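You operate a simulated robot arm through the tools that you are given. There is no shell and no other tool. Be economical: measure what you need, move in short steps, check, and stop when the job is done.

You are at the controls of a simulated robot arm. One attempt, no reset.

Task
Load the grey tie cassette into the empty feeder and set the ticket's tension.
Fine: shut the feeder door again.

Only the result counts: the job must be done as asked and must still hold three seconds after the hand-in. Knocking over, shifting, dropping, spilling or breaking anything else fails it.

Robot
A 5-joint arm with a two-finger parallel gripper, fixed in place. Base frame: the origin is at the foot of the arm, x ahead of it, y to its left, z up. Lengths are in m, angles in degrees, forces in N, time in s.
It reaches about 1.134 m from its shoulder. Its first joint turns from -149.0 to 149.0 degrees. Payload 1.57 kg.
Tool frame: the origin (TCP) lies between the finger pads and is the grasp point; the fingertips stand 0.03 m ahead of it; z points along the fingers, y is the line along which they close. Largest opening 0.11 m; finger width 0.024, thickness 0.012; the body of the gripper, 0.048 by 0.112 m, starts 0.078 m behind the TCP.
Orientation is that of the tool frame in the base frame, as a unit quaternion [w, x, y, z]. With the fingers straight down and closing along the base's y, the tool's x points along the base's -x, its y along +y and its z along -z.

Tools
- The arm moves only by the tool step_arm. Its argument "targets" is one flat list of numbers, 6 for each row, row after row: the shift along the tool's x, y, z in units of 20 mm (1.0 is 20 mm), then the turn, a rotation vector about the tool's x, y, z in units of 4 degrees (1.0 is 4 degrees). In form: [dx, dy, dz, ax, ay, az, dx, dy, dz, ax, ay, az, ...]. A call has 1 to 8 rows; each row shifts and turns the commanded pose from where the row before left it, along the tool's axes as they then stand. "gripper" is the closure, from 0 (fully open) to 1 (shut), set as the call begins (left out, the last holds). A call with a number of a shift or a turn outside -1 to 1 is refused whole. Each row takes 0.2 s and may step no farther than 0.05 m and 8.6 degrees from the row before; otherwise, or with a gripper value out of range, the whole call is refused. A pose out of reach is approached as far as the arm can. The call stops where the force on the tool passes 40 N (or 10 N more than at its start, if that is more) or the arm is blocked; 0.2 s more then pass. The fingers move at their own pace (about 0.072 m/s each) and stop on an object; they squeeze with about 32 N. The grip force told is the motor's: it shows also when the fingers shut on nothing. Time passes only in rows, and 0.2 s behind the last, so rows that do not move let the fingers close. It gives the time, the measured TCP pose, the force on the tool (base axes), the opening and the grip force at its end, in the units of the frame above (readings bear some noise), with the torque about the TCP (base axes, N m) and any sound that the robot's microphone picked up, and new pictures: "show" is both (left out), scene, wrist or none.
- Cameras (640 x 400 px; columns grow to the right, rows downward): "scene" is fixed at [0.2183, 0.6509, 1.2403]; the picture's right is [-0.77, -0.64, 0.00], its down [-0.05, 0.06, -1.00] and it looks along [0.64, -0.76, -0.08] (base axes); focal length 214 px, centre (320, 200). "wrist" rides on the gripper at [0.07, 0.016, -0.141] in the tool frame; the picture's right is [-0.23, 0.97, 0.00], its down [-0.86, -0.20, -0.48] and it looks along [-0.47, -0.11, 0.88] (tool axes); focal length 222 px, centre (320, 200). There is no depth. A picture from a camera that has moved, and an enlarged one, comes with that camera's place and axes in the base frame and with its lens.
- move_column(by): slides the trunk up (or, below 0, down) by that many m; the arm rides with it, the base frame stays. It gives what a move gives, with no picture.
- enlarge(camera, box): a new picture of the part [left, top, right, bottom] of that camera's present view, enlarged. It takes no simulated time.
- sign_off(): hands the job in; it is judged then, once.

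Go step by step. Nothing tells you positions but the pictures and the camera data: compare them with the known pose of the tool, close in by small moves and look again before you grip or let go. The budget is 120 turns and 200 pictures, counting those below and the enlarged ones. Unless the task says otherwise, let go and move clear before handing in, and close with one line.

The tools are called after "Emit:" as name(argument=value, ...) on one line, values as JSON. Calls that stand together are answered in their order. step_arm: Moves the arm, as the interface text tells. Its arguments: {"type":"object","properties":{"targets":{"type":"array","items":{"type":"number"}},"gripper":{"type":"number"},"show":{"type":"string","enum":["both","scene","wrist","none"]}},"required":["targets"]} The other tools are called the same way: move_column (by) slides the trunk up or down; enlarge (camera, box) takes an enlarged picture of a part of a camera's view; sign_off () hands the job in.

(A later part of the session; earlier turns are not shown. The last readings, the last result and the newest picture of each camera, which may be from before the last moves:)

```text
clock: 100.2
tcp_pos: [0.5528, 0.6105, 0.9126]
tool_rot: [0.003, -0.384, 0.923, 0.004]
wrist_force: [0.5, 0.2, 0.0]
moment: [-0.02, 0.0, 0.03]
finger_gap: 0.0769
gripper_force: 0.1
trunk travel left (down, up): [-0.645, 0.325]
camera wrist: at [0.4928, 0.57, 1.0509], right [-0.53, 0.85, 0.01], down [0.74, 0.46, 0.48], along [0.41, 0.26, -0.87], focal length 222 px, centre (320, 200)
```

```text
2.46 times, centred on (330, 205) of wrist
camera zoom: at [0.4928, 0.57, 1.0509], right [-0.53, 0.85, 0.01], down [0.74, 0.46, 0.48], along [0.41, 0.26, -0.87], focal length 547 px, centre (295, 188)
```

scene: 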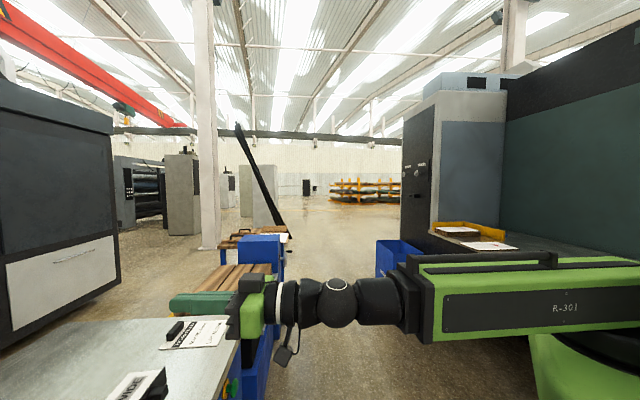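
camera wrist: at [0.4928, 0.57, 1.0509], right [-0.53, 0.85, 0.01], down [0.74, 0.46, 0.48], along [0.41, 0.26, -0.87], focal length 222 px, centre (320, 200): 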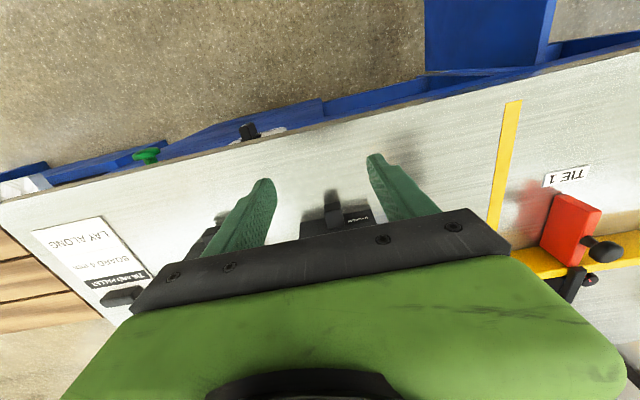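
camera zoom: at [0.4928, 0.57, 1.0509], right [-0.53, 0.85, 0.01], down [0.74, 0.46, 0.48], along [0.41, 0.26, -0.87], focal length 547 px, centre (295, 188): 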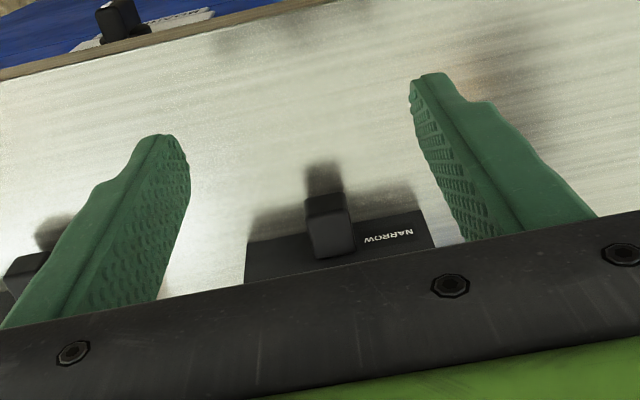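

Tab: about 20 mm wide, r 0.888–0.912, s≈0.040, z≈0.82. Moving over it and lowering.

Emit:
step_arm(targets=[-0.97, -0.01, 0, 0, 0, 0, -0.97, -0.01, 0, 0, 0, 0, -0.97, -0.01, 0, 0, 0, 0, -0.95, -0.01, 0, 0, 0, 0], gripper=0.5, show="none")

Emit:
move_column(by=-0.055)

Emit:
step_arm(targets=[0, 0, 0, 0, 0, 0], show="wrist")

```text
clock: 101.2
tcp_pos: [0.6097, 0.6641, 0.9107]
tool_rot: [0.003, -0.383, 0.924, 0.004]
wrist_force: [0.5, -0.5, 0.1]
moment: [-0.02, -0.04, 0.02]
finger_gap: 0.0546
gripper_force: 0.0
trunk travel left (down, up): [-0.645, 0.325]
```

```text
clock: 102.1
tcp_pos: [0.6088, 0.6646, 0.8564]
tool_rot: [0.003, -0.383, 0.924, 0.005]
wrist_force: [0.4, 0.7, -1.1]
moment: [0.02, -0.02, 0.0]
finger_gap: 0.0551
gripper_force: 0.1
trunk travel left (down, up): [-0.59, 0.38]
```

```text
clock: 102.5
tcp_pos: [0.6098, 0.6645, 0.8569]
tool_rot: [0.003, -0.384, 0.923, 0.004]
wrist_force: [0.3, 1.3, 1.3]
moment: [0.0, -0.03, 0.01]
finger_gap: 0.0549
gripper_force: 0.0
trunk travel left (down, up): [-0.59, 0.38]
camera wrist: at [0.5485, 0.6241, 0.996], right [-0.53, 0.85, 0.01], down [0.74, 0.46, 0.48], along [0.41, 0.26, -0.87], focal length 222 px, centre (320, 200)
```

wrist: 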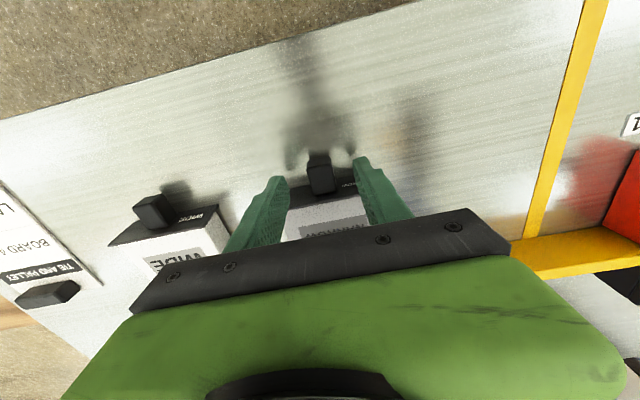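

Emit:
move_column(by=-0.02)

Emit:
step_arm(targets=[0, 0, 0, 0, 0, 0, 0, 0, 0, 0, 0, 0, 0, 0, 0, 0, 0, 0], gripper=1, show="wrist")

```text
clock: 103.2
tcp_pos: [0.609, 0.6643, 0.8357]
tool_rot: [0.003, -0.383, 0.924, 0.005]
wrist_force: [0.2, -0.1, -0.4]
moment: [-0.02, 0.0, 0.02]
finger_gap: 0.055
gripper_force: 0.1
trunk travel left (down, up): [-0.57, 0.4]
```

```text
clock: 104.0
tcp_pos: [0.6093, 0.6654, 0.8362]
tool_rot: [0.003, -0.383, 0.924, 0.005]
wrist_force: [-0.7, 0.9, 1.0]
moment: [-0.07, -0.08, 0.03]
finger_gap: 0.0212
gripper_force: 31.8
trunk travel left (down, up): [-0.57, 0.4]
camera wrist: at [0.5484, 0.6241, 0.976], right [-0.53, 0.85, 0.01], down [0.74, 0.46, 0.48], along [0.41, 0.26, -0.87], focal length 222 px, centre (320, 200)
```

wrist: 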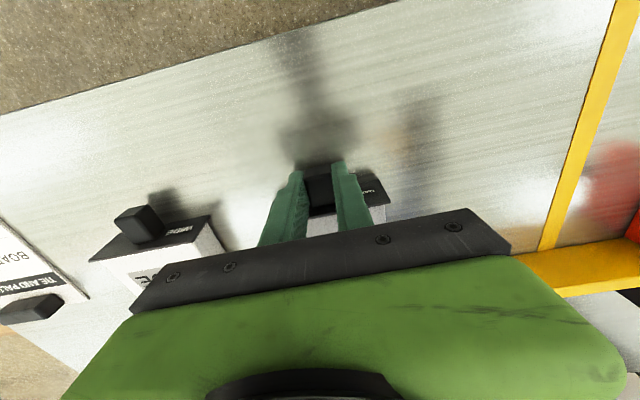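

Gripped. Lifting 2 cm and carrying it to a clear spot near the front edge (s≈0.17, r≈0.835), turned about −3.7°.

Emit:
move_column(by=0.025)

Emit:
step_arm(targets=[0.471, 0.936, 0, 0, 0, 0.13, 0.471, 0.936, 0, 0, 0, 0.13, 0.471, 0.936, 0, 0, 0, 0.13, 0.471, 0.936, 0, 0, 0, 0.13, 0.471, 0.936, 0, 0, 0, 0.13, 0.471, 0.936, 0, 0, 0, 0.13, 0.471, 0.936, 0, 0, 0, 0.15], show="both")

```text
clock: 104.7
tcp_pos: [0.6083, 0.6654, 0.8615]
tool_rot: [0.003, -0.383, 0.924, 0.004]
wrist_force: [0.3, 0.3, 0.2]
moment: [0.0, 0.03, -0.01]
finger_gap: 0.0
gripper_force: 21.3
trunk travel left (down, up): [-0.595, 0.375]
```

```text
clock: 106.3
tcp_pos: [0.4717, 0.7135, 0.8611]
tool_rot: [0.002, -0.353, 0.935, 0.004]
wrist_force: [0.7, -0.4, 0.1]
moment: [-0.02, 0.03, 0.02]
finger_gap: 0.0
gripper_force: 21.9
trunk travel left (down, up): [-0.595, 0.375]
camera wrist: at [0.4086, 0.6777, 1.001], right [-0.47, 0.88, 0.01], down [0.77, 0.41, 0.48], along [0.42, 0.23, -0.87], focal length 222 px, centre (320, 200)
```

scene: 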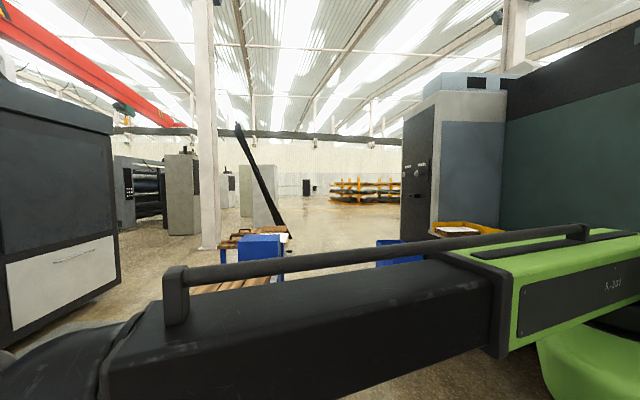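
wrist: 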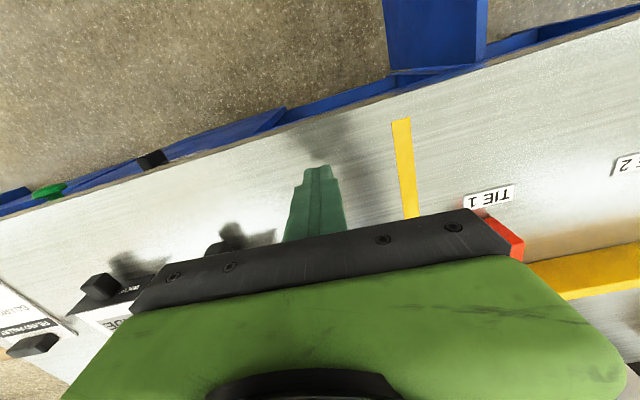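

The tab slipped out while lifting; the cassette stayed put. Checking it.

Emit:
enlarge(camera="wrist", box=[60, 190, 300, 340])

Emit:
step_arm(targets=[-0.471, -0.936, 0, 0, 0, -0.13, -0.471, -0.936, 0, 0, 0, -0.13, -0.471, -0.936, 0, 0, 0, -0.13, -0.3, -0.936, 0, 0, 0, -0.13, 0, -0.936, 0, 0, 0, -0.13, 0, -0.936, 0, 0, 0, -0.13, 0, -0.936, 0, 0, 0, -0.13], gripper=0.5, show="wrist")

```text
2.67 times, centred on (180, 265) of wrist
camera zoom: at [0.4086, 0.6777, 1.001], right [-0.47, 0.88, 0.01], down [0.77, 0.41, 0.48], along [0.42, 0.23, -0.87], focal length 592 px, centre (693, 27)
```

zoom: 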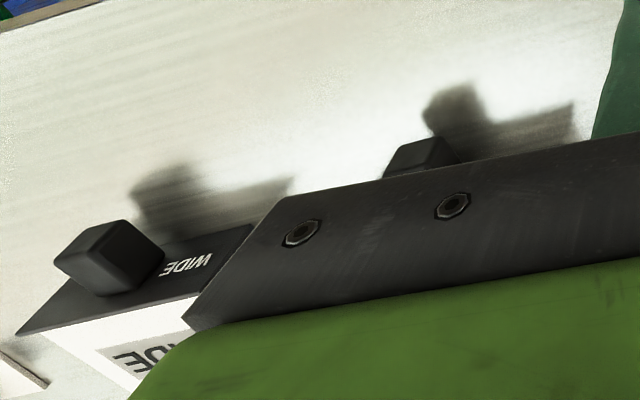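

```text
clock: 107.9
tcp_pos: [0.5853, 0.6407, 0.8627]
tool_rot: [0.003, -0.384, 0.924, 0.003]
wrist_force: [0.1, 0.0, -0.4]
moment: [-0.03, 0.02, 0.02]
finger_gap: 0.0549
gripper_force: 0.0
trunk travel left (down, up): [-0.595, 0.375]
camera wrist: at [0.5259, 0.6016, 1.001], right [-0.53, 0.85, 0.01], down [0.74, 0.46, 0.48], along [0.41, 0.26, -0.87], focal length 222 px, centre (320, 200)
```

wrist: 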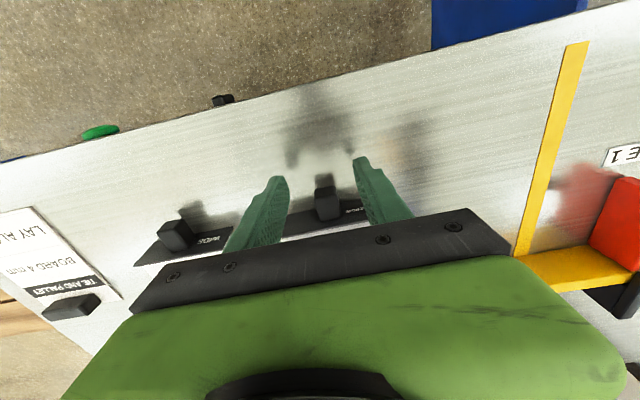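

Emit:
step_arm(targets=[-0.9, 0, 0, 0, 0, 0, -0.85, 0, 0, 0, 0, 0], show="none")

Emit:
move_column(by=-0.032)

Emit:
step_arm(targets=[0, 0, 0, 0, 0, 0], show="none")

Emit:
enlarge(camera="wrist", box=[220, 110, 420, 240])

```text
clock: 108.5
tcp_pos: [0.6117, 0.6673, 0.8628]
tool_rot: [0.003, -0.383, 0.924, 0.004]
wrist_force: [-0.4, 0.3, -1.2]
moment: [0.0, 0.03, -0.02]
finger_gap: 0.0549
gripper_force: 0.0
trunk travel left (down, up): [-0.595, 0.375]
```

```text
clock: 109.3
tcp_pos: [0.6102, 0.6664, 0.8307]
tool_rot: [0.004, -0.383, 0.924, 0.004]
wrist_force: [4.0, 4.3, 11.2]
moment: [-0.24, -0.33, 0.25]
finger_gap: 0.0547
gripper_force: 0.1
trunk travel left (down, up): [-0.563, 0.407]
```

```text
clock: 109.7
tcp_pos: [0.6111, 0.6676, 0.83]
tool_rot: [0.004, -0.384, 0.923, 0.005]
wrist_force: [6.2, 7.2, 14.6]
moment: [-0.26, -0.42, 0.27]
finger_gap: 0.0549
gripper_force: 0.0
trunk travel left (down, up): [-0.563, 0.407]
```

```text
3.08 times, centred on (320, 175) of wrist
camera zoom: at [0.5498, 0.6264, 0.9696], right [-0.53, 0.85, 0.01], down [0.74, 0.46, 0.49], along [0.41, 0.26, -0.87], focal length 684 px, centre (320, 277)
```

zoom: 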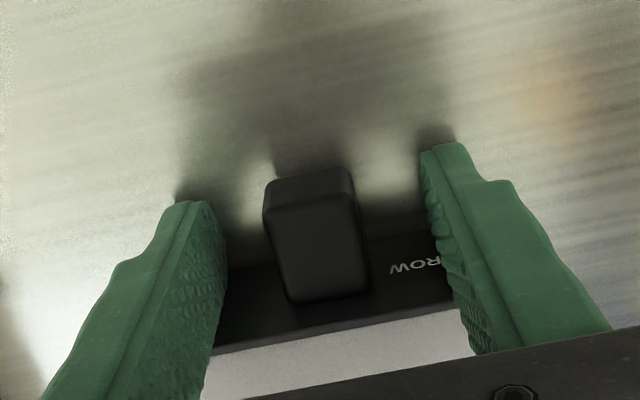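

Fingertips just touch the table (z 0.80). Raising 2 mm, backing 7 mm off the plate, then regripping lower.

Emit:
move_column(by=0.003)

Emit:
step_arm(targets=[0.4, -0.05, 0, 0, 0, 0, 0, 0, 0, 0, 0, 0], show="none")

Emit:
step_arm(targets=[0, 0, 0, 0, 0, 0, 0, 0, 0, 0, 0, 0, 0, 0, 0, 0, 0, 0], gripper=1, show="none")

Emit:
enlarge(camera="wrist", box=[220, 110, 420, 240])

```text
clock: 110.2
tcp_pos: [0.6108, 0.6674, 0.8316]
tool_rot: [0.001, -0.382, 0.924, 0.004]
wrist_force: [0.0, 0.1, 0.1]
moment: [-0.05, 0.0, -0.01]
finger_gap: 0.0551
gripper_force: 0.0
trunk travel left (down, up): [-0.566, 0.404]
```

```text
clock: 110.8
tcp_pos: [0.6056, 0.6603, 0.8319]
tool_rot: [0.003, -0.382, 0.924, 0.004]
wrist_force: [0.3, 0.5, -0.2]
moment: [-0.01, -0.02, -0.02]
finger_gap: 0.0552
gripper_force: 0.1
trunk travel left (down, up): [-0.566, 0.404]
```

```text
clock: 111.6
tcp_pos: [0.6067, 0.6613, 0.8326]
tool_rot: [0.003, -0.383, 0.924, 0.004]
wrist_force: [0.0, -0.6, 0.9]
moment: [-0.01, -0.07, 0.01]
finger_gap: 0.0215
gripper_force: 32.4
trunk travel left (down, up): [-0.566, 0.404]
```

```text
3.08 times, centred on (320, 175) of wrist
camera zoom: at [0.5451, 0.6203, 0.972], right [-0.53, 0.85, 0.01], down [0.74, 0.46, 0.48], along [0.41, 0.26, -0.87], focal length 684 px, centre (320, 277)
```

zoom: 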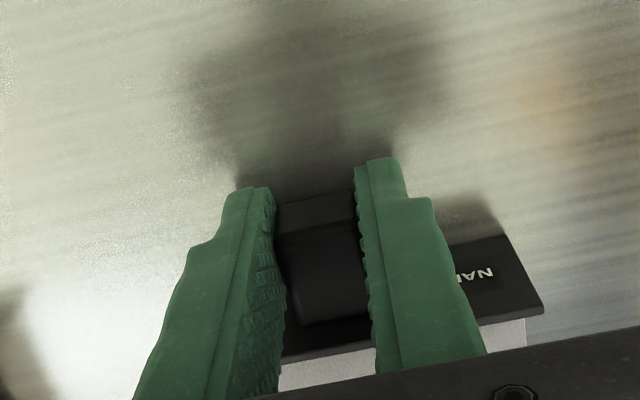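

Better seated. Lifting gently.

Emit:
move_column(by=0.008)

Emit:
move_column(by=0.012)

Emit:
step_arm(targets=[0, 0, 0, 0, 0, 0], show="wrist")

```text
clock: 112.2
tcp_pos: [0.606, 0.6595, 0.8408]
tool_rot: [0.003, -0.382, 0.924, 0.004]
wrist_force: [-0.1, -0.1, -1.3]
moment: [-0.06, 0.05, 0.0]
finger_gap: 0.0214
gripper_force: 32.1
trunk travel left (down, up): [-0.574, 0.396]
```

```text
clock: 112.8
tcp_pos: [0.6072, 0.6605, 0.8518]
tool_rot: [0.002, -0.384, 0.923, 0.003]
wrist_force: [0.0, -0.1, -1.2]
moment: [-0.07, 0.05, 0.0]
finger_gap: 0.0212
gripper_force: 32.5
trunk travel left (down, up): [-0.586, 0.384]
```

```text
clock: 113.2
tcp_pos: [0.6066, 0.6613, 0.8534]
tool_rot: [0.003, -0.382, 0.924, 0.004]
wrist_force: [0.5, -0.2, -2.1]
moment: [-0.03, 0.03, 0.01]
finger_gap: 0.0213
gripper_force: 32.5
trunk travel left (down, up): [-0.586, 0.384]
camera wrist: at [0.5452, 0.6204, 0.9919], right [-0.53, 0.85, 0.01], down [0.74, 0.46, 0.48], along [0.41, 0.26, -0.87], focal length 222 px, centre (320, 200)
```

wrist: 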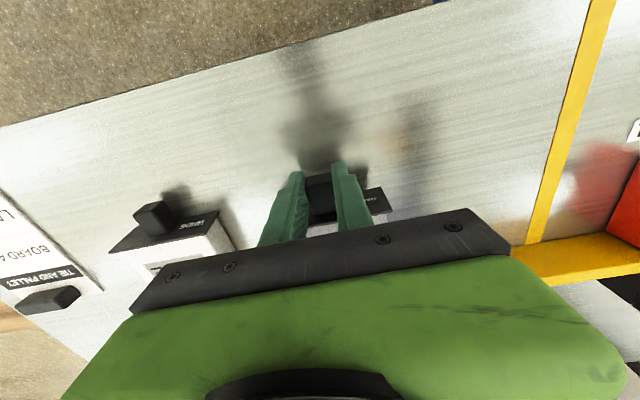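

Held now. Carrying to the front spot.

Emit:
step_arm(targets=[0.46, 0.936, 0, 0, 0, 0.13, 0.46, 0.936, 0, 0, 0, 0.13, 0.46, 0.936, 0, 0, 0, 0.13, 0.46, 0.936, 0, 0, 0, 0.13, 0.46, 0.936, 0, 0, 0, 0.13, 0.46, 0.936, 0, 0, 0, 0.13, 0.46, 0.936, 0, 0, 0, 0.15], show="wrist")

```text
clock: 114.8
tcp_pos: [0.4703, 0.7122, 0.8527]
tool_rot: [0.003, -0.353, 0.936, 0.004]
wrist_force: [-0.6, 0.2, -1.0]
moment: [-0.05, 0.04, -0.01]
finger_gap: 0.0214
gripper_force: 31.6
trunk travel left (down, up): [-0.586, 0.384]
camera wrist: at [0.4068, 0.6761, 0.9919], right [-0.47, 0.88, 0.01], down [0.77, 0.41, 0.48], along [0.42, 0.23, -0.88], focal length 222 px, centre (320, 200)
```

wrist: 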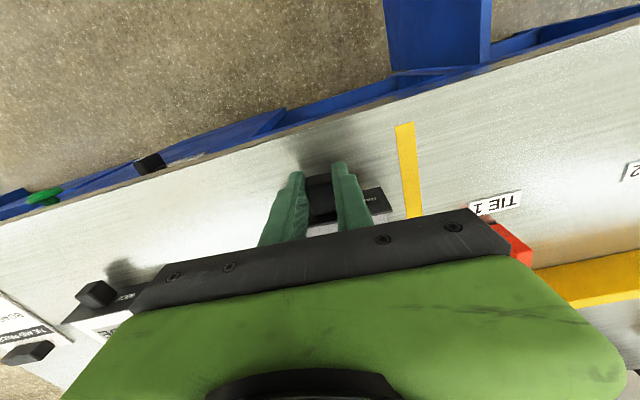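

Emit:
move_column(by=-0.0205)

Emit:
step_arm(targets=[0, 0, 0, 0, 0, 0, 0, 0, 0, 0, 0, 0], gripper=0.5, show="none")

Emit:
move_column(by=0.08)

Emit:
step_arm(targets=[1, 0, 0, 0, 0, 0, 1, 0, 0, 0, 0, 0, 1, 0, 0, 0, 0, 0, 1, 0, 0, 0, 0, 0], show="wrist")

```text
clock: 115.5
tcp_pos: [0.4701, 0.7111, 0.8322]
tool_rot: [0.003, -0.353, 0.936, 0.004]
wrist_force: [-0.6, -0.9, 2.7]
moment: [-0.09, -0.09, -0.06]
finger_gap: 0.0213
gripper_force: 31.9
trunk travel left (down, up): [-0.565, 0.405]
```

```text
clock: 116.0
tcp_pos: [0.469, 0.7107, 0.8326]
tool_rot: [0.003, -0.353, 0.936, 0.004]
wrist_force: [0.4, 0.4, 0.5]
moment: [-0.01, 0.02, 0.0]
finger_gap: 0.0551
gripper_force: 0.0
trunk travel left (down, up): [-0.565, 0.405]
```

```text
clock: 117.2
tcp_pos: [0.4698, 0.7116, 0.9119]
tool_rot: [0.003, -0.353, 0.936, 0.004]
wrist_force: [-0.3, 0.1, -0.1]
moment: [0.01, -0.01, 0.0]
finger_gap: 0.055
gripper_force: 0.0
trunk travel left (down, up): [-0.645, 0.325]
```

```text
clock: 118.2
tcp_pos: [0.4089, 0.6594, 0.9122]
tool_rot: [0.003, -0.353, 0.936, 0.004]
wrist_force: [-0.2, 0.4, -0.2]
moment: [0.03, 0.02, 0.01]
finger_gap: 0.0553
gripper_force: 0.1
trunk travel left (down, up): [-0.645, 0.325]
camera wrist: at [0.3458, 0.6234, 1.0516], right [-0.47, 0.88, 0.01], down [0.77, 0.41, 0.48], along [0.42, 0.23, -0.87], focal length 222 px, centre (320, 200)
```

wrist: 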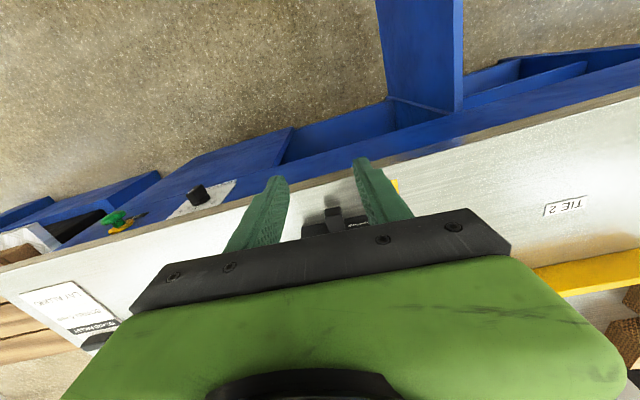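

Cassette is placed. Now aligning the tool with its azimuth, retracting, and pitching to about 78° for the near-horizontal grip.

Emit:
step_arm(targets=[0, 0, 0, 0, 0, -0.845, 0, 0, 0, 0, 0, -0.845, 0, 0, 0, 0, 0, -0.845, 0, 0, 0, 0, 0, -0.845, 0, 0, 0, 0, 0, -0.845, 1, 0, 0, 0, 0, 0, 1, 0, 0, 0, 0, 0, 1, 0, 0, 0, 0, 0], show="none")

Emit:
step_arm(targets=[1, 0, 0, 0, 0, 0, 1, 0, 0, 0, 0, 0, 1, 0, 0, 0, 0, 0, 1, 0, 0, 0, 0, 0, 1, 0, 0, 0, 0, 0, 1, 0, 0, 0, 0, 0, -0.837, 0, -0.03, 0, -1, 0, -0.837, 0, -0.03, 0, -1, 0], show="none")

Emit:
step_arm(targets=[-0.837, 0, -0.03, 0, -1, 0, -0.837, 0, -0.03, 0, -1, 0, -0.837, 0, -0.03, 0, -1, 0, -0.837, 0, -0.03, 0, -1, 0, -0.837, 0, -0.03, 0, -1, 0, -0.837, 0, -0.03, 0, -1, 0, -0.837, 0, -0.03, 0, -1, 0, -0.837, 0, -0.03, 0, -1, 0], show="none")

Emit:
step_arm(targets=[-0.837, 0, -0.03, 0, -1, 0, -0.837, 0, -0.03, 0, -1, 0, -0.837, 0, -0.03, 0, -1, 0, -0.837, 0, -0.03, 0, -1, 0, -0.837, 0, -0.03, 0, -1, 0, -0.837, 0, -0.03, 0, -1, 0, -0.837, 0, -0.03, 0, -1, 0, -0.837, 0, -0.03, 0, -1, 0], show="none")

```text
clock: 120.0
tcp_pos: [0.3781, 0.6084, 0.9127]
tool_rot: [0.002, -0.486, 0.874, 0.004]
wrist_force: [-1.4, -0.4, -0.4]
moment: [-0.02, -0.04, 0.03]
finger_gap: 0.055
gripper_force: 0.0
trunk travel left (down, up): [-0.645, 0.325]
```

```text
clock: 121.8
tcp_pos: [0.3331, 0.5353, 0.9146]
tool_rot: [0.064, -0.486, 0.871, 0.038]
wrist_force: [-0.4, -0.5, -0.3]
moment: [0.0, -0.01, -0.01]
finger_gap: 0.0548
gripper_force: 0.1
out of reach, approached as far as the arm can: row 6
trunk travel left (down, up): [-0.645, 0.325]
```

```text
clock: 123.6
tcp_pos: [0.3965, 0.6369, 0.969]
tool_rot: [0.303, -0.456, 0.819, 0.17]
wrist_force: [0.1, 0.1, 0.3]
moment: [0.01, -0.02, -0.01]
finger_gap: 0.055
gripper_force: 0.2
trunk travel left (down, up): [-0.645, 0.325]
```

```text
clock: 125.4
tcp_pos: [0.4338, 0.6988, 1.0794]
tool_rot: [0.518, -0.391, 0.704, 0.29]
wrist_force: [0.2, -0.2, 0.1]
moment: [-0.01, -0.01, -0.01]
finger_gap: 0.0551
gripper_force: 0.0
trunk travel left (down, up): [-0.645, 0.325]
```

Emit:
step_arm(targets=[-0.837, 0, -0.03, 0, -1, 0, -0.335, 0, -0.01, 0, -0.4, 0, 0.16, -0.61, -0.72, 0.2, 0, 0.05, 0.16, -0.61, -0.72, 0.2, 0, 0.05], gripper=0.55, show="wrist")

```text
clock: 126.4
tcp_pos: [0.4428, 0.6651, 1.1013]
tool_rot: [0.555, -0.366, 0.684, 0.301]
wrist_force: [-1.4, 0.2, 0.4]
moment: [-0.02, -0.01, 0.03]
finger_gap: 0.0495
gripper_force: 0.0
trunk travel left (down, up): [-0.645, 0.325]
camera wrist: at [0.346, 0.546, 1.0609], right [-0.79, 0.57, 0.23], down [0.01, -0.36, 0.93], along [0.62, 0.74, 0.28], focal length 222 px, centre (320, 200)
```

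wrist: 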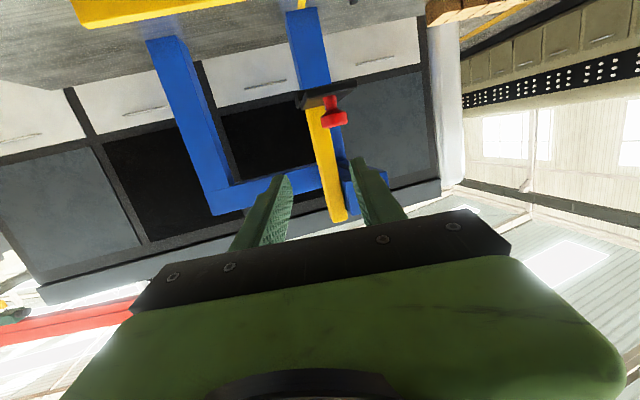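

Emit:
move_column(by=-0.24)

Emit:
step_arm(targets=[0, 0.1, 0, 0, 0, 0], show="wrist")

```text
clock: 128.9
tcp_pos: [0.444, 0.667, 0.8616]
tool_rot: [0.555, -0.367, 0.683, 0.301]
wrist_force: [-0.6, 0.1, 1.1]
moment: [0.0, 0.04, -0.02]
finger_gap: 0.0495
gripper_force: 0.1
trunk travel left (down, up): [-0.405, 0.565]
```

```text
clock: 129.3
tcp_pos: [0.4427, 0.6662, 0.8614]
tool_rot: [0.554, -0.367, 0.684, 0.301]
wrist_force: [-0.5, 0.2, 0.0]
moment: [-0.01, 0.0, 0.03]
finger_gap: 0.0496
gripper_force: 0.0
trunk travel left (down, up): [-0.405, 0.565]
camera wrist: at [0.3446, 0.5473, 0.8208], right [-0.79, 0.57, 0.23], down [0.01, -0.36, 0.93], along [0.62, 0.74, 0.28], focal length 222 px, centre (320, 200)
```

wrist: 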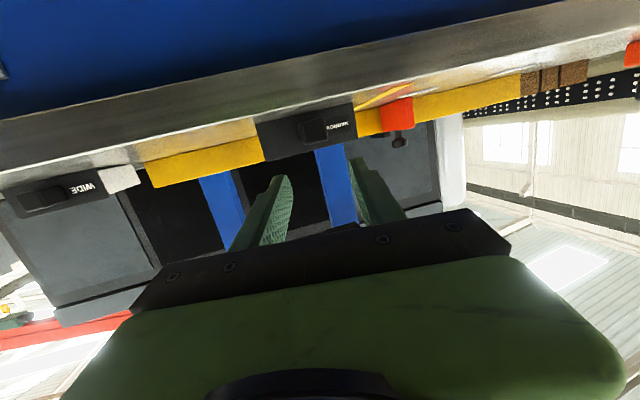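

Emit:
enlarge(camera="wrist", box=[230, 80, 410, 220])

```text
2.86 times, centred on (320, 150) of wrist
camera zoom: at [0.3446, 0.5473, 0.8208], right [-0.79, 0.57, 0.23], down [0.01, -0.36, 0.93], along [0.62, 0.74, 0.28], focal length 635 px, centre (320, 343)
```

zoom: 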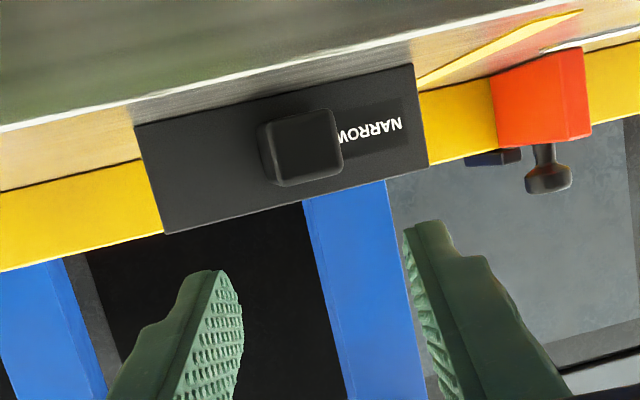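

Tab centre z≈0.818. Shifting 4 mm left and lowering to it, then extending the tips onto it.

Emit:
step_arm(targets=[0, 0.19, 0, 0, 0, -0.05], show="none")

Emit:
move_column(by=-0.038)

Emit:
step_arm(targets=[-0.13, 0, 0.6, 0, 0, 0], show="wrist")

Emit:
enlarge(camera="wrist", box=[230, 100, 410, 240])

```text
clock: 129.7
tcp_pos: [0.4401, 0.6686, 0.8622]
tool_rot: [0.556, -0.367, 0.683, 0.3]
wrist_force: [-0.2, 0.2, -0.1]
moment: [-0.03, -0.01, 0.01]
finger_gap: 0.0496
gripper_force: 0.1
trunk travel left (down, up): [-0.405, 0.565]
```

```text
clock: 130.5
tcp_pos: [0.4389, 0.6686, 0.8236]
tool_rot: [0.556, -0.368, 0.683, 0.3]
wrist_force: [-0.2, -0.3, 0.6]
moment: [0.04, 0.04, 0.0]
finger_gap: 0.0498
gripper_force: 0.1
trunk travel left (down, up): [-0.367, 0.603]
```

```text
clock: 130.9
tcp_pos: [0.4463, 0.6791, 0.8233]
tool_rot: [0.555, -0.368, 0.683, 0.299]
wrist_force: [-0.4, -0.4, 0.8]
moment: [0.0, -0.04, -0.03]
finger_gap: 0.0493
gripper_force: 0.1
trunk travel left (down, up): [-0.367, 0.603]
camera wrist: at [0.3489, 0.5602, 0.7828], right [-0.79, 0.57, 0.22], down [0.01, -0.36, 0.93], along [0.62, 0.74, 0.28], focal length 222 px, centre (320, 200)
```

wrist: 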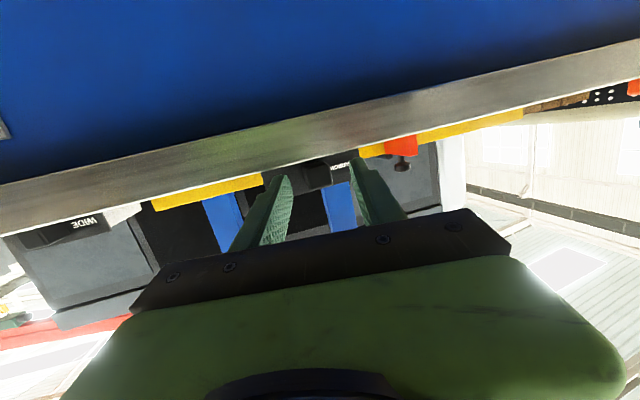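

```text
2.86 times, centred on (320, 170) of wrist
camera zoom: at [0.3489, 0.5602, 0.7828], right [-0.79, 0.57, 0.22], down [0.01, -0.36, 0.93], along [0.62, 0.74, 0.28], focal length 635 px, centre (320, 286)
```

zoom: 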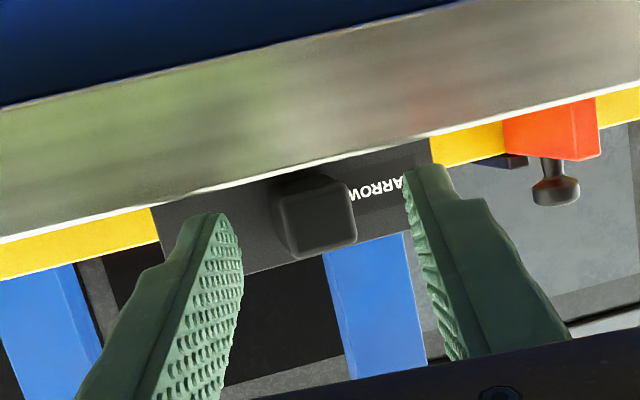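

Aligned. Extending 12 mm onto the tab and closing.

Emit:
step_arm(targets=[-0.13, 0, 0.6, 0, 0, 0, 0, 0, 0, 0, 0, 0], show="none")

Emit:
step_arm(targets=[0, 0, 0, 0, 0, 0, 0, 0, 0, 0, 0, 0, 0, 0, 0, 0, 0, 0], gripper=1, show="none")

Emit:
enlarge(camera="wrist", box=[230, 100, 410, 240])

```text
clock: 131.5
tcp_pos: [0.4529, 0.6876, 0.8233]
tool_rot: [0.556, -0.367, 0.683, 0.3]
wrist_force: [-0.6, 0.2, -0.4]
moment: [0.02, 0.02, -0.02]
finger_gap: 0.0498
gripper_force: 0.0
trunk travel left (down, up): [-0.367, 0.603]
```

```text
clock: 132.3
tcp_pos: [0.4535, 0.6896, 0.8241]
tool_rot: [0.556, -0.367, 0.683, 0.3]
wrist_force: [0.3, 1.3, 3.8]
moment: [0.33, 0.01, -0.1]
finger_gap: 0.0232
gripper_force: 31.8
trunk travel left (down, up): [-0.367, 0.603]
```

```text
2.86 times, centred on (320, 170) of wrist
camera zoom: at [0.3555, 0.5699, 0.783], right [-0.79, 0.57, 0.22], down [0.01, -0.36, 0.93], along [0.62, 0.74, 0.28], focal length 635 px, centre (320, 286)
```

zoom: 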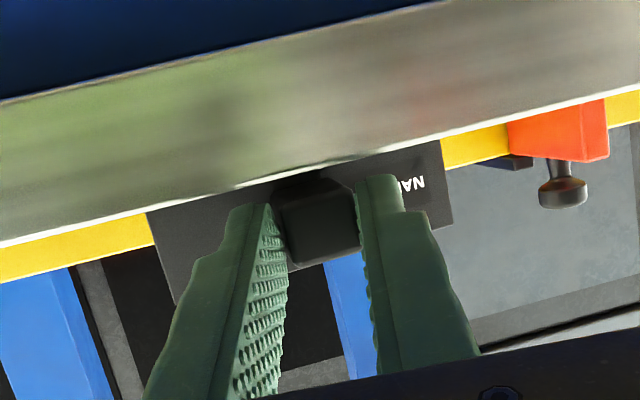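

Gap 23 mm matches the intended 15° skewed grip. Lifting and checking it holds.

Emit:
move_column(by=0.03)

Emit:
step_arm(targets=[0.13, 0, -0.6, 0, 0, 0, 0.13, 0, -0.6, 0, 0, 0], show="wrist")

Emit:
enlarge(camera="wrist", box=[230, 100, 410, 240])

```text
clock: 133.1
tcp_pos: [0.4526, 0.6885, 0.8547]
tool_rot: [0.556, -0.367, 0.683, 0.299]
wrist_force: [-0.1, 0.4, -0.7]
moment: [-0.04, 0.04, 0.0]
finger_gap: 0.0219
gripper_force: 32.1
trunk travel left (down, up): [-0.397, 0.573]
```

```text
clock: 133.7
tcp_pos: [0.4403, 0.6693, 0.8539]
tool_rot: [0.555, -0.368, 0.683, 0.299]
wrist_force: [-0.6, 0.3, -2.1]
moment: [-0.07, 0.08, 0.01]
finger_gap: 0.0219
gripper_force: 32.0
trunk travel left (down, up): [-0.397, 0.573]
camera wrist: at [0.3422, 0.5499, 0.8126], right [-0.79, 0.57, 0.22], down [0.01, -0.36, 0.93], along [0.62, 0.74, 0.28], focal length 222 px, centre (320, 200)
```

wrist: 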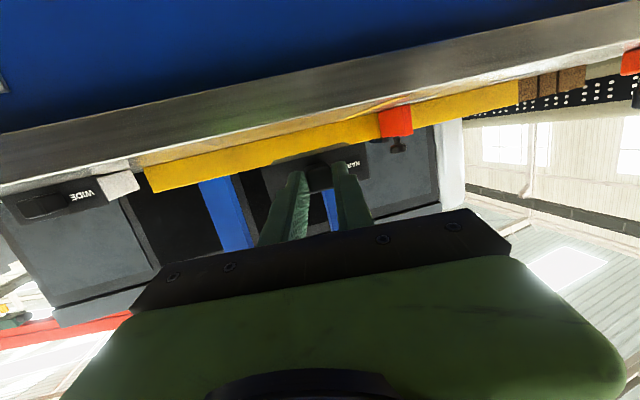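

```text
2.86 times, centred on (320, 170) of wrist
camera zoom: at [0.3422, 0.5499, 0.8126], right [-0.79, 0.57, 0.22], down [0.01, -0.36, 0.93], along [0.62, 0.74, 0.28], focal length 635 px, centre (320, 286)
```

zoom: 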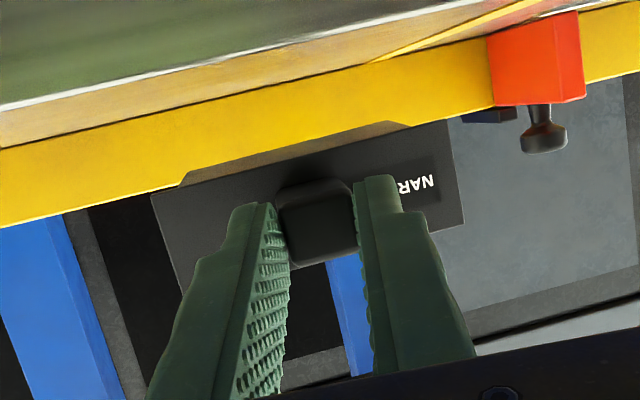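

The cassette is held (it settled nearer flush, about 4° skew). To get past the table edge I'll raise, pitch the tool down, lower in front of the open feeder, then pitch up into the recess.

Emit:
move_column(by=0.29)

Emit:
step_arm(targets=[0.837, 0, -0.03, 0, 1, 0, 0.837, 0, -0.03, 0, 1, 0, 0.837, 0, -0.03, 0, 1, 0, 0.837, 0, -0.03, 0, 1, 0, 0.837, 0, -0.03, 0, 1, 0, 0.837, 0, -0.03, 0, 1, 0, 0.837, 0, -0.03, 0, 1, 0, 0.837, 0, -0.03, 0, 1, 0], show="none")

Emit:
step_arm(targets=[0.837, 0, -0.03, 0, 1, 0, 0.837, 0, -0.03, 0, 1, 0, 0.837, 0, -0.03, 0, 1, 0, 0.837, 0, -0.03, 0, 1, 0, 0.837, 0, -0.03, 0, 1, 0, 0.837, 0, -0.03, 0, 1, 0, 0.837, 0, -0.03, 0, 1, 0, 0.837, 0, -0.03, 0, 1, 0], show="wrist")

```text
clock: 136.6
tcp_pos: [0.4392, 0.6697, 1.1437]
tool_rot: [0.554, -0.368, 0.684, 0.3]
wrist_force: [0.4, 0.6, -0.9]
moment: [-0.08, 0.06, 0.0]
finger_gap: 0.0215
gripper_force: 31.6
trunk travel left (down, up): [-0.687, 0.283]
```

```text
clock: 138.4
tcp_pos: [0.4053, 0.6182, 1.0268]
tool_rot: [0.344, -0.436, 0.81, 0.186]
wrist_force: [-0.4, 0.0, -1.3]
moment: [-0.07, 0.04, 0.03]
finger_gap: 0.021
gripper_force: 32.1
trunk travel left (down, up): [-0.687, 0.283]
```

```text
clock: 140.2
tcp_pos: [0.3436, 0.5225, 0.9614]
tool_rot: [0.108, -0.471, 0.874, 0.059]
wrist_force: [-0.3, 0.1, -1.2]
moment: [0.03, -0.03, 0.01]
finger_gap: 0.021
gripper_force: 31.8
trunk travel left (down, up): [-0.687, 0.283]
camera wrist: at [0.274, 0.4442, 1.0799], right [-0.69, 0.72, 0.06], down [0.56, 0.48, 0.67], along [0.46, 0.5, -0.74], focal length 222 px, centre (320, 200)
```

wrist: 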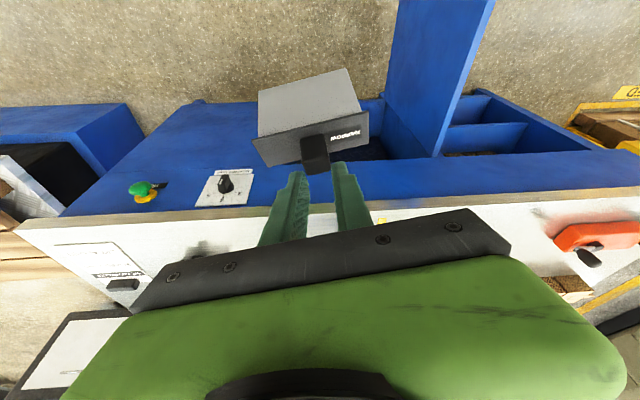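

Emit:
enlarge(camera="wrist", box=[220, 50, 420, 220])

```text
2.35 times, centred on (320, 135) of wrist
camera zoom: at [0.274, 0.4442, 1.0799], right [-0.69, 0.72, 0.06], down [0.56, 0.48, 0.67], along [0.46, 0.5, -0.74], focal length 523 px, centre (320, 353)
```

zoom: 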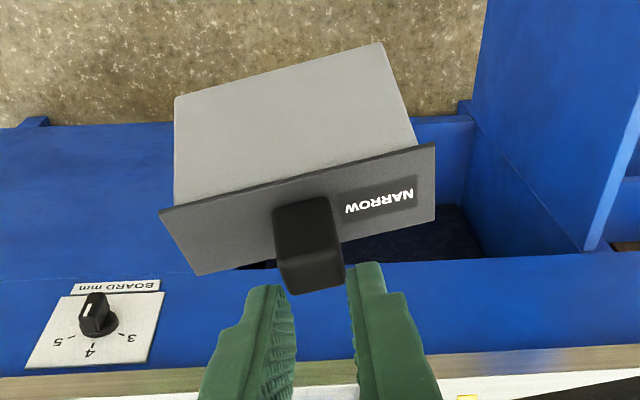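

The cassette is secure but held near the tab end, flush with the fingers. Rotating to azimuth ~60°, lowering in front of the feeder.

Emit:
step_arm(targets=[0, 0.93, 0, -0.1, 0, -0.41, 0, 0.93, 0, -0.1, 0, -0.41], show="none")

Emit:
move_column(by=-0.4)

Emit:
move_column(by=-0.26)

Emit:
step_arm(targets=[0, 0, 0, 0, 0, 0], show="wrist")

```text
clock: 140.8
tcp_pos: [0.3129, 0.5419, 0.9622]
tool_rot: [0.107, -0.496, 0.859, 0.062]
wrist_force: [0.0, 0.6, -1.8]
moment: [-0.01, -0.01, 0.0]
finger_gap: 0.021
gripper_force: 31.9
trunk travel left (down, up): [-0.687, 0.283]
```

```text
clock: 144.6
tcp_pos: [0.3124, 0.5422, 0.561]
tool_rot: [0.107, -0.496, 0.859, 0.062]
wrist_force: [-0.3, 0.0, -1.8]
moment: [0.04, -0.01, 0.01]
finger_gap: 0.021
gripper_force: 32.6
trunk travel left (down, up): [-0.287, 0.683]
```

```text
clock: 147.3
tcp_pos: [0.3123, 0.5425, 0.3005]
tool_rot: [0.107, -0.496, 0.859, 0.061]
wrist_force: [-0.1, -0.4, -1.0]
moment: [0.01, 0.0, 0.02]
finger_gap: 0.0213
gripper_force: 31.5
trunk travel left (down, up): [-0.027, 0.943]
```

```text
clock: 147.7
tcp_pos: [0.3129, 0.5429, 0.3007]
tool_rot: [0.107, -0.496, 0.859, 0.062]
wrist_force: [0.6, -0.4, -0.7]
moment: [0.0, -0.05, -0.04]
finger_gap: 0.0213
gripper_force: 32.0
trunk travel left (down, up): [-0.027, 0.943]
camera wrist: at [0.2478, 0.4605, 0.4198], right [-0.73, 0.68, 0.06], down [0.53, 0.52, 0.67], along [0.43, 0.52, -0.74], focal length 222 px, centre (320, 200)
```

wrist: 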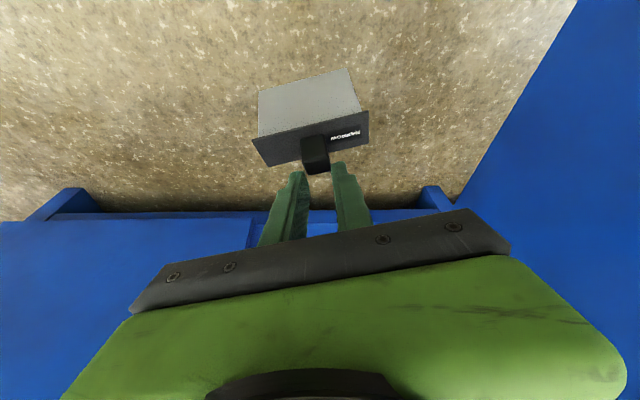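

Emit:
step_arm(targets=[-0.45, 0, -0.06, 0, -1, 0, -0.837, 0, -0.03, 0, -1, 0, -0.837, 0, -0.03, 0, -1, 0, -0.837, 0, -0.03, 0, -1, 0, -0.837, 0, -0.03, 0, -1, 0, -0.837, 0, -0.03, 0, -1, 0, -0.837, 0, -0.03, 0, -1, 0, -0.837, 0, -0.03, 0, -1, 0], show="none")

Emit:
step_arm(targets=[-0.837, 0, -0.03, 0, -1, 0, -0.837, 0, -0.03, 0, -1, 0, -0.837, 0, -0.03, 0, -1, 0, -0.837, 0, -0.03, 0, -1, 0, -0.837, 0, -0.03, 0, -1, 0], show="wrist")

Emit:
enlarge(camera="wrist", box=[200, 40, 440, 240])

```text
clock: 149.5
tcp_pos: [0.367, 0.6331, 0.3675]
tool_rot: [0.34, -0.46, 0.797, 0.196]
wrist_force: [0.3, -0.6, -1.8]
moment: [-0.05, 0.06, -0.03]
finger_gap: 0.0212
gripper_force: 31.9
trunk travel left (down, up): [-0.027, 0.943]
```

```text
clock: 150.7
tcp_pos: [0.3891, 0.674, 0.4365]
tool_rot: [0.473, -0.418, 0.726, 0.273]
wrist_force: [-1.0, 0.6, -0.8]
moment: [-0.03, 0.06, -0.03]
finger_gap: 0.0212
gripper_force: 31.7
trunk travel left (down, up): [-0.027, 0.943]
camera wrist: at [0.2964, 0.5451, 0.4279], right [-0.8, 0.57, 0.21], down [0.13, -0.18, 0.98], along [0.59, 0.8, 0.07], focal length 222 px, centre (320, 200)
```

wrist: 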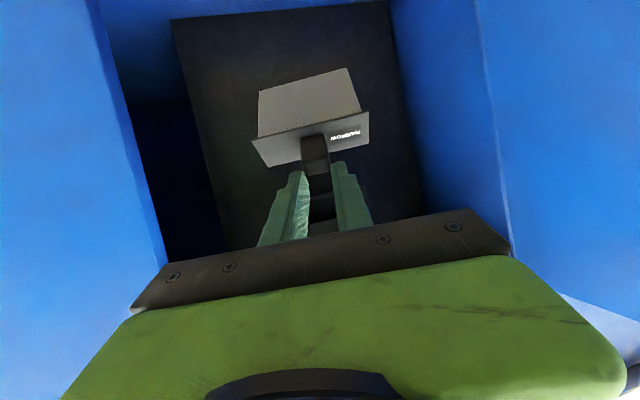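

```text
2.00 times, centred on (320, 140) of wrist
camera zoom: at [0.2964, 0.5451, 0.4279], right [-0.8, 0.57, 0.21], down [0.13, -0.18, 0.98], along [0.59, 0.8, 0.07], focal length 444 px, centre (320, 320)
```

zoom: 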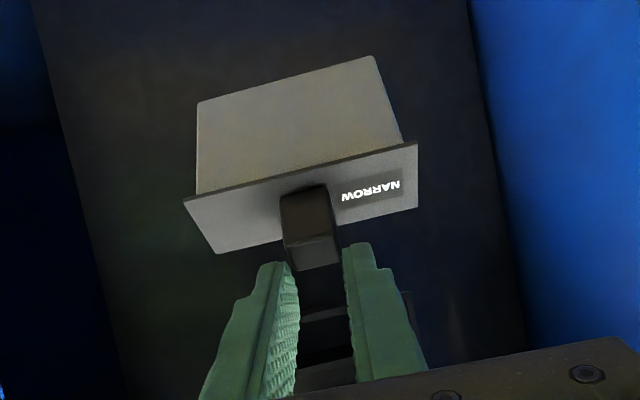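

The cassette has drooped in the grip (nose about 40° low). I'll re-level it using the top of the socket as a shelf: tool to horizontal, nose over the shelf, then pitch down so it rests flat.

Emit:
move_column(by=0.034)

Emit:
step_arm(targets=[-0.837, 0, -0.03, 0, -1, 0, -0.837, 0, -0.03, 0, -1, 0, -0.837, 0, -0.03, 0, -1, 0, -0.837, 0, -0.03, 0, -1, 0, -0.837, 0, -0.03, 0, -1, 0, -0.7, 0, -0.03, 0, -0.85, 0], show="wrist")

Emit:
enlarge(camera="wrist", box=[200, 40, 440, 240])

```text
clock: 151.5
tcp_pos: [0.3884, 0.6729, 0.4701]
tool_rot: [0.474, -0.419, 0.725, 0.274]
wrist_force: [0.1, 0.2, -2.4]
moment: [-0.08, 0.07, -0.02]
finger_gap: 0.0212
gripper_force: 32.2
trunk travel left (down, up): [-0.061, 0.909]
```

```text
clock: 152.9
tcp_pos: [0.3996, 0.6925, 0.5639]
tool_rot: [0.61, -0.355, 0.614, 0.353]
wrist_force: [0.0, -0.3, -0.7]
moment: [-0.07, 0.04, -0.01]
finger_gap: 0.0214
gripper_force: 32.3
trunk travel left (down, up): [-0.061, 0.909]
camera wrist: at [0.3142, 0.5769, 0.4942], right [-0.84, 0.49, 0.23], down [-0.06, -0.51, 0.86], along [0.53, 0.71, 0.46], focal length 222 px, centre (320, 200)
```

wrist: 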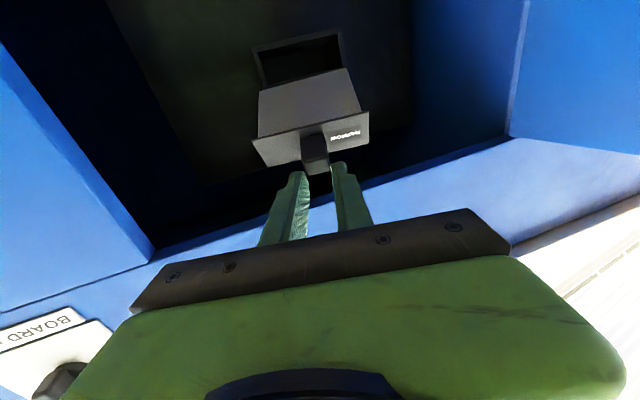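

```text
2.00 times, centred on (320, 140) of wrist
camera zoom: at [0.3142, 0.5769, 0.4942], right [-0.84, 0.49, 0.23], down [-0.06, -0.51, 0.86], along [0.53, 0.71, 0.46], focal length 444 px, centre (320, 320)
```

zoom: 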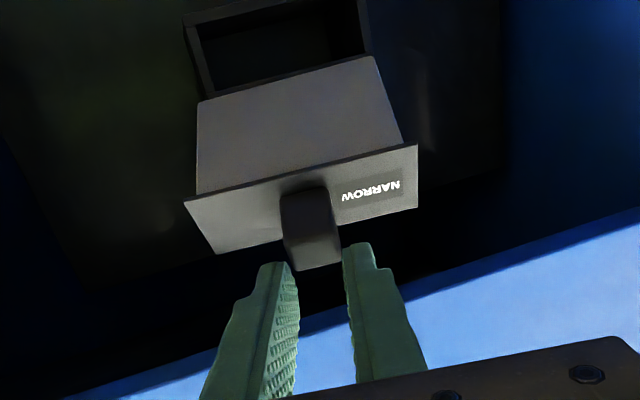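

Nose is just above the socket front. Extending 5 cm over it, then pitching down to about 78°.

Emit:
step_arm(targets=[0, 0, 0.85, 0, 0, 0, 0, 0, 0.85, 0, 0, 0, 0, 0, 0.85, 0, 0, 0], show="none")

Emit:
step_arm(targets=[0.837, 0, -0.03, 0, 1, 0, 0.837, 0, -0.03, 0, 1, 0, 0.6, 0, -0.03, 0, 0.7, 0], show="wrist")

Emit:
enlarge(camera="wrist", box=[200, 40, 440, 240])

```text
clock: 153.7
tcp_pos: [0.4247, 0.7355, 0.5649]
tool_rot: [0.611, -0.354, 0.614, 0.353]
wrist_force: [-0.7, 1.2, 8.4]
moment: [0.72, -0.58, 0.09]
finger_gap: 0.0212
gripper_force: 32.3
trunk travel left (down, up): [-0.061, 0.909]
```

```text
clock: 154.5
tcp_pos: [0.4239, 0.731, 0.5212]
tool_rot: [0.55, -0.386, 0.668, 0.318]
wrist_force: [0.6, -2.3, 9.0]
moment: [1.0, -0.66, -0.15]
finger_gap: 0.0216
gripper_force: 32.0
out of reach, approached as far as the arm can: row 1, 2
trunk travel left (down, up): [-0.061, 0.909]
camera wrist: at [0.3342, 0.6066, 0.4783], right [-0.82, 0.52, 0.22], down [0.02, -0.37, 0.93], along [0.57, 0.77, 0.29], focal length 222 px, centre (320, 200)
```

wrist: 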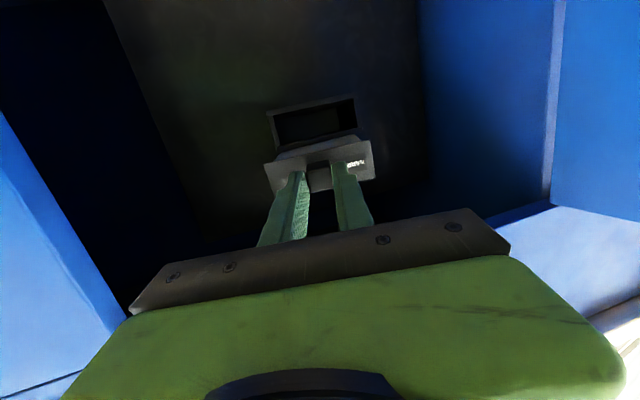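

```text
2.00 times, centred on (320, 140) of wrist
camera zoom: at [0.3342, 0.6066, 0.4783], right [-0.82, 0.52, 0.22], down [0.02, -0.37, 0.93], along [0.57, 0.77, 0.29], focal length 444 px, centre (320, 320)
```

zoom: 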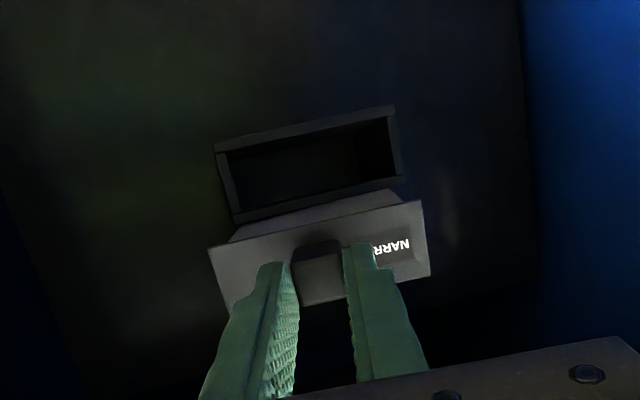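

Excellent: the cassette is level again and was pushed deeper into the grip. Pressing lightly flat, then lifting and backing off to check.

Emit:
move_column(by=-0.006)

Emit:
move_column(by=0.012)

Emit:
step_arm(targets=[0.15, 0, -0.7, 0, 0, 0, 0.15, 0, -0.7, 0, 0, 0, 0.15, 0, -0.7, 0, 0, 0], show="wrist")

Emit:
enlarge(camera="wrist", box=[200, 40, 440, 240])

```text
clock: 155.0
tcp_pos: [0.4247, 0.7314, 0.5148]
tool_rot: [0.551, -0.385, 0.669, 0.318]
wrist_force: [-1.2, -2.8, 7.2]
moment: [0.74, -0.43, -0.03]
finger_gap: 0.0214
gripper_force: 31.9
trunk travel left (down, up): [-0.055, 0.915]
```

```text
clock: 155.6
tcp_pos: [0.4245, 0.7315, 0.525]
tool_rot: [0.55, -0.386, 0.669, 0.318]
wrist_force: [0.3, 0.2, -1.4]
moment: [-0.09, 0.04, 0.03]
finger_gap: 0.0212
gripper_force: 32.5
trunk travel left (down, up): [-0.067, 0.903]
```

```text
clock: 156.4
tcp_pos: [0.4023, 0.6942, 0.5265]
tool_rot: [0.551, -0.385, 0.669, 0.318]
wrist_force: [0.7, -0.5, -0.4]
moment: [-0.09, 0.03, -0.04]
finger_gap: 0.0211
gripper_force: 32.4
trunk travel left (down, up): [-0.067, 0.903]
camera wrist: at [0.313, 0.5691, 0.4836], right [-0.82, 0.52, 0.22], down [0.02, -0.37, 0.93], along [0.57, 0.77, 0.29], focal length 222 px, centre (320, 200)
```

wrist: 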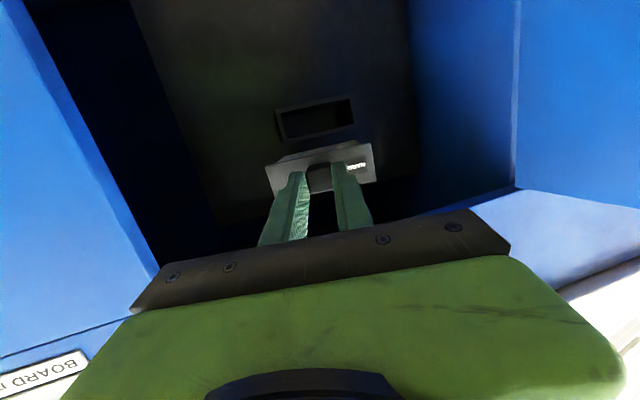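

```text
2.00 times, centred on (320, 140) of wrist
camera zoom: at [0.313, 0.5691, 0.4836], right [-0.82, 0.52, 0.22], down [0.02, -0.37, 0.93], along [0.57, 0.77, 0.29], focal length 444 px, centre (320, 320)
```

zoom: 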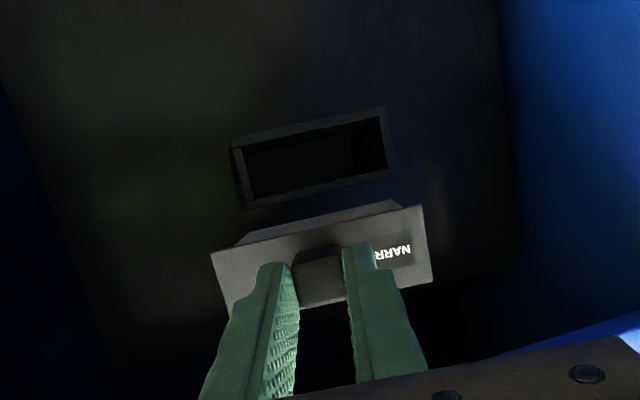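

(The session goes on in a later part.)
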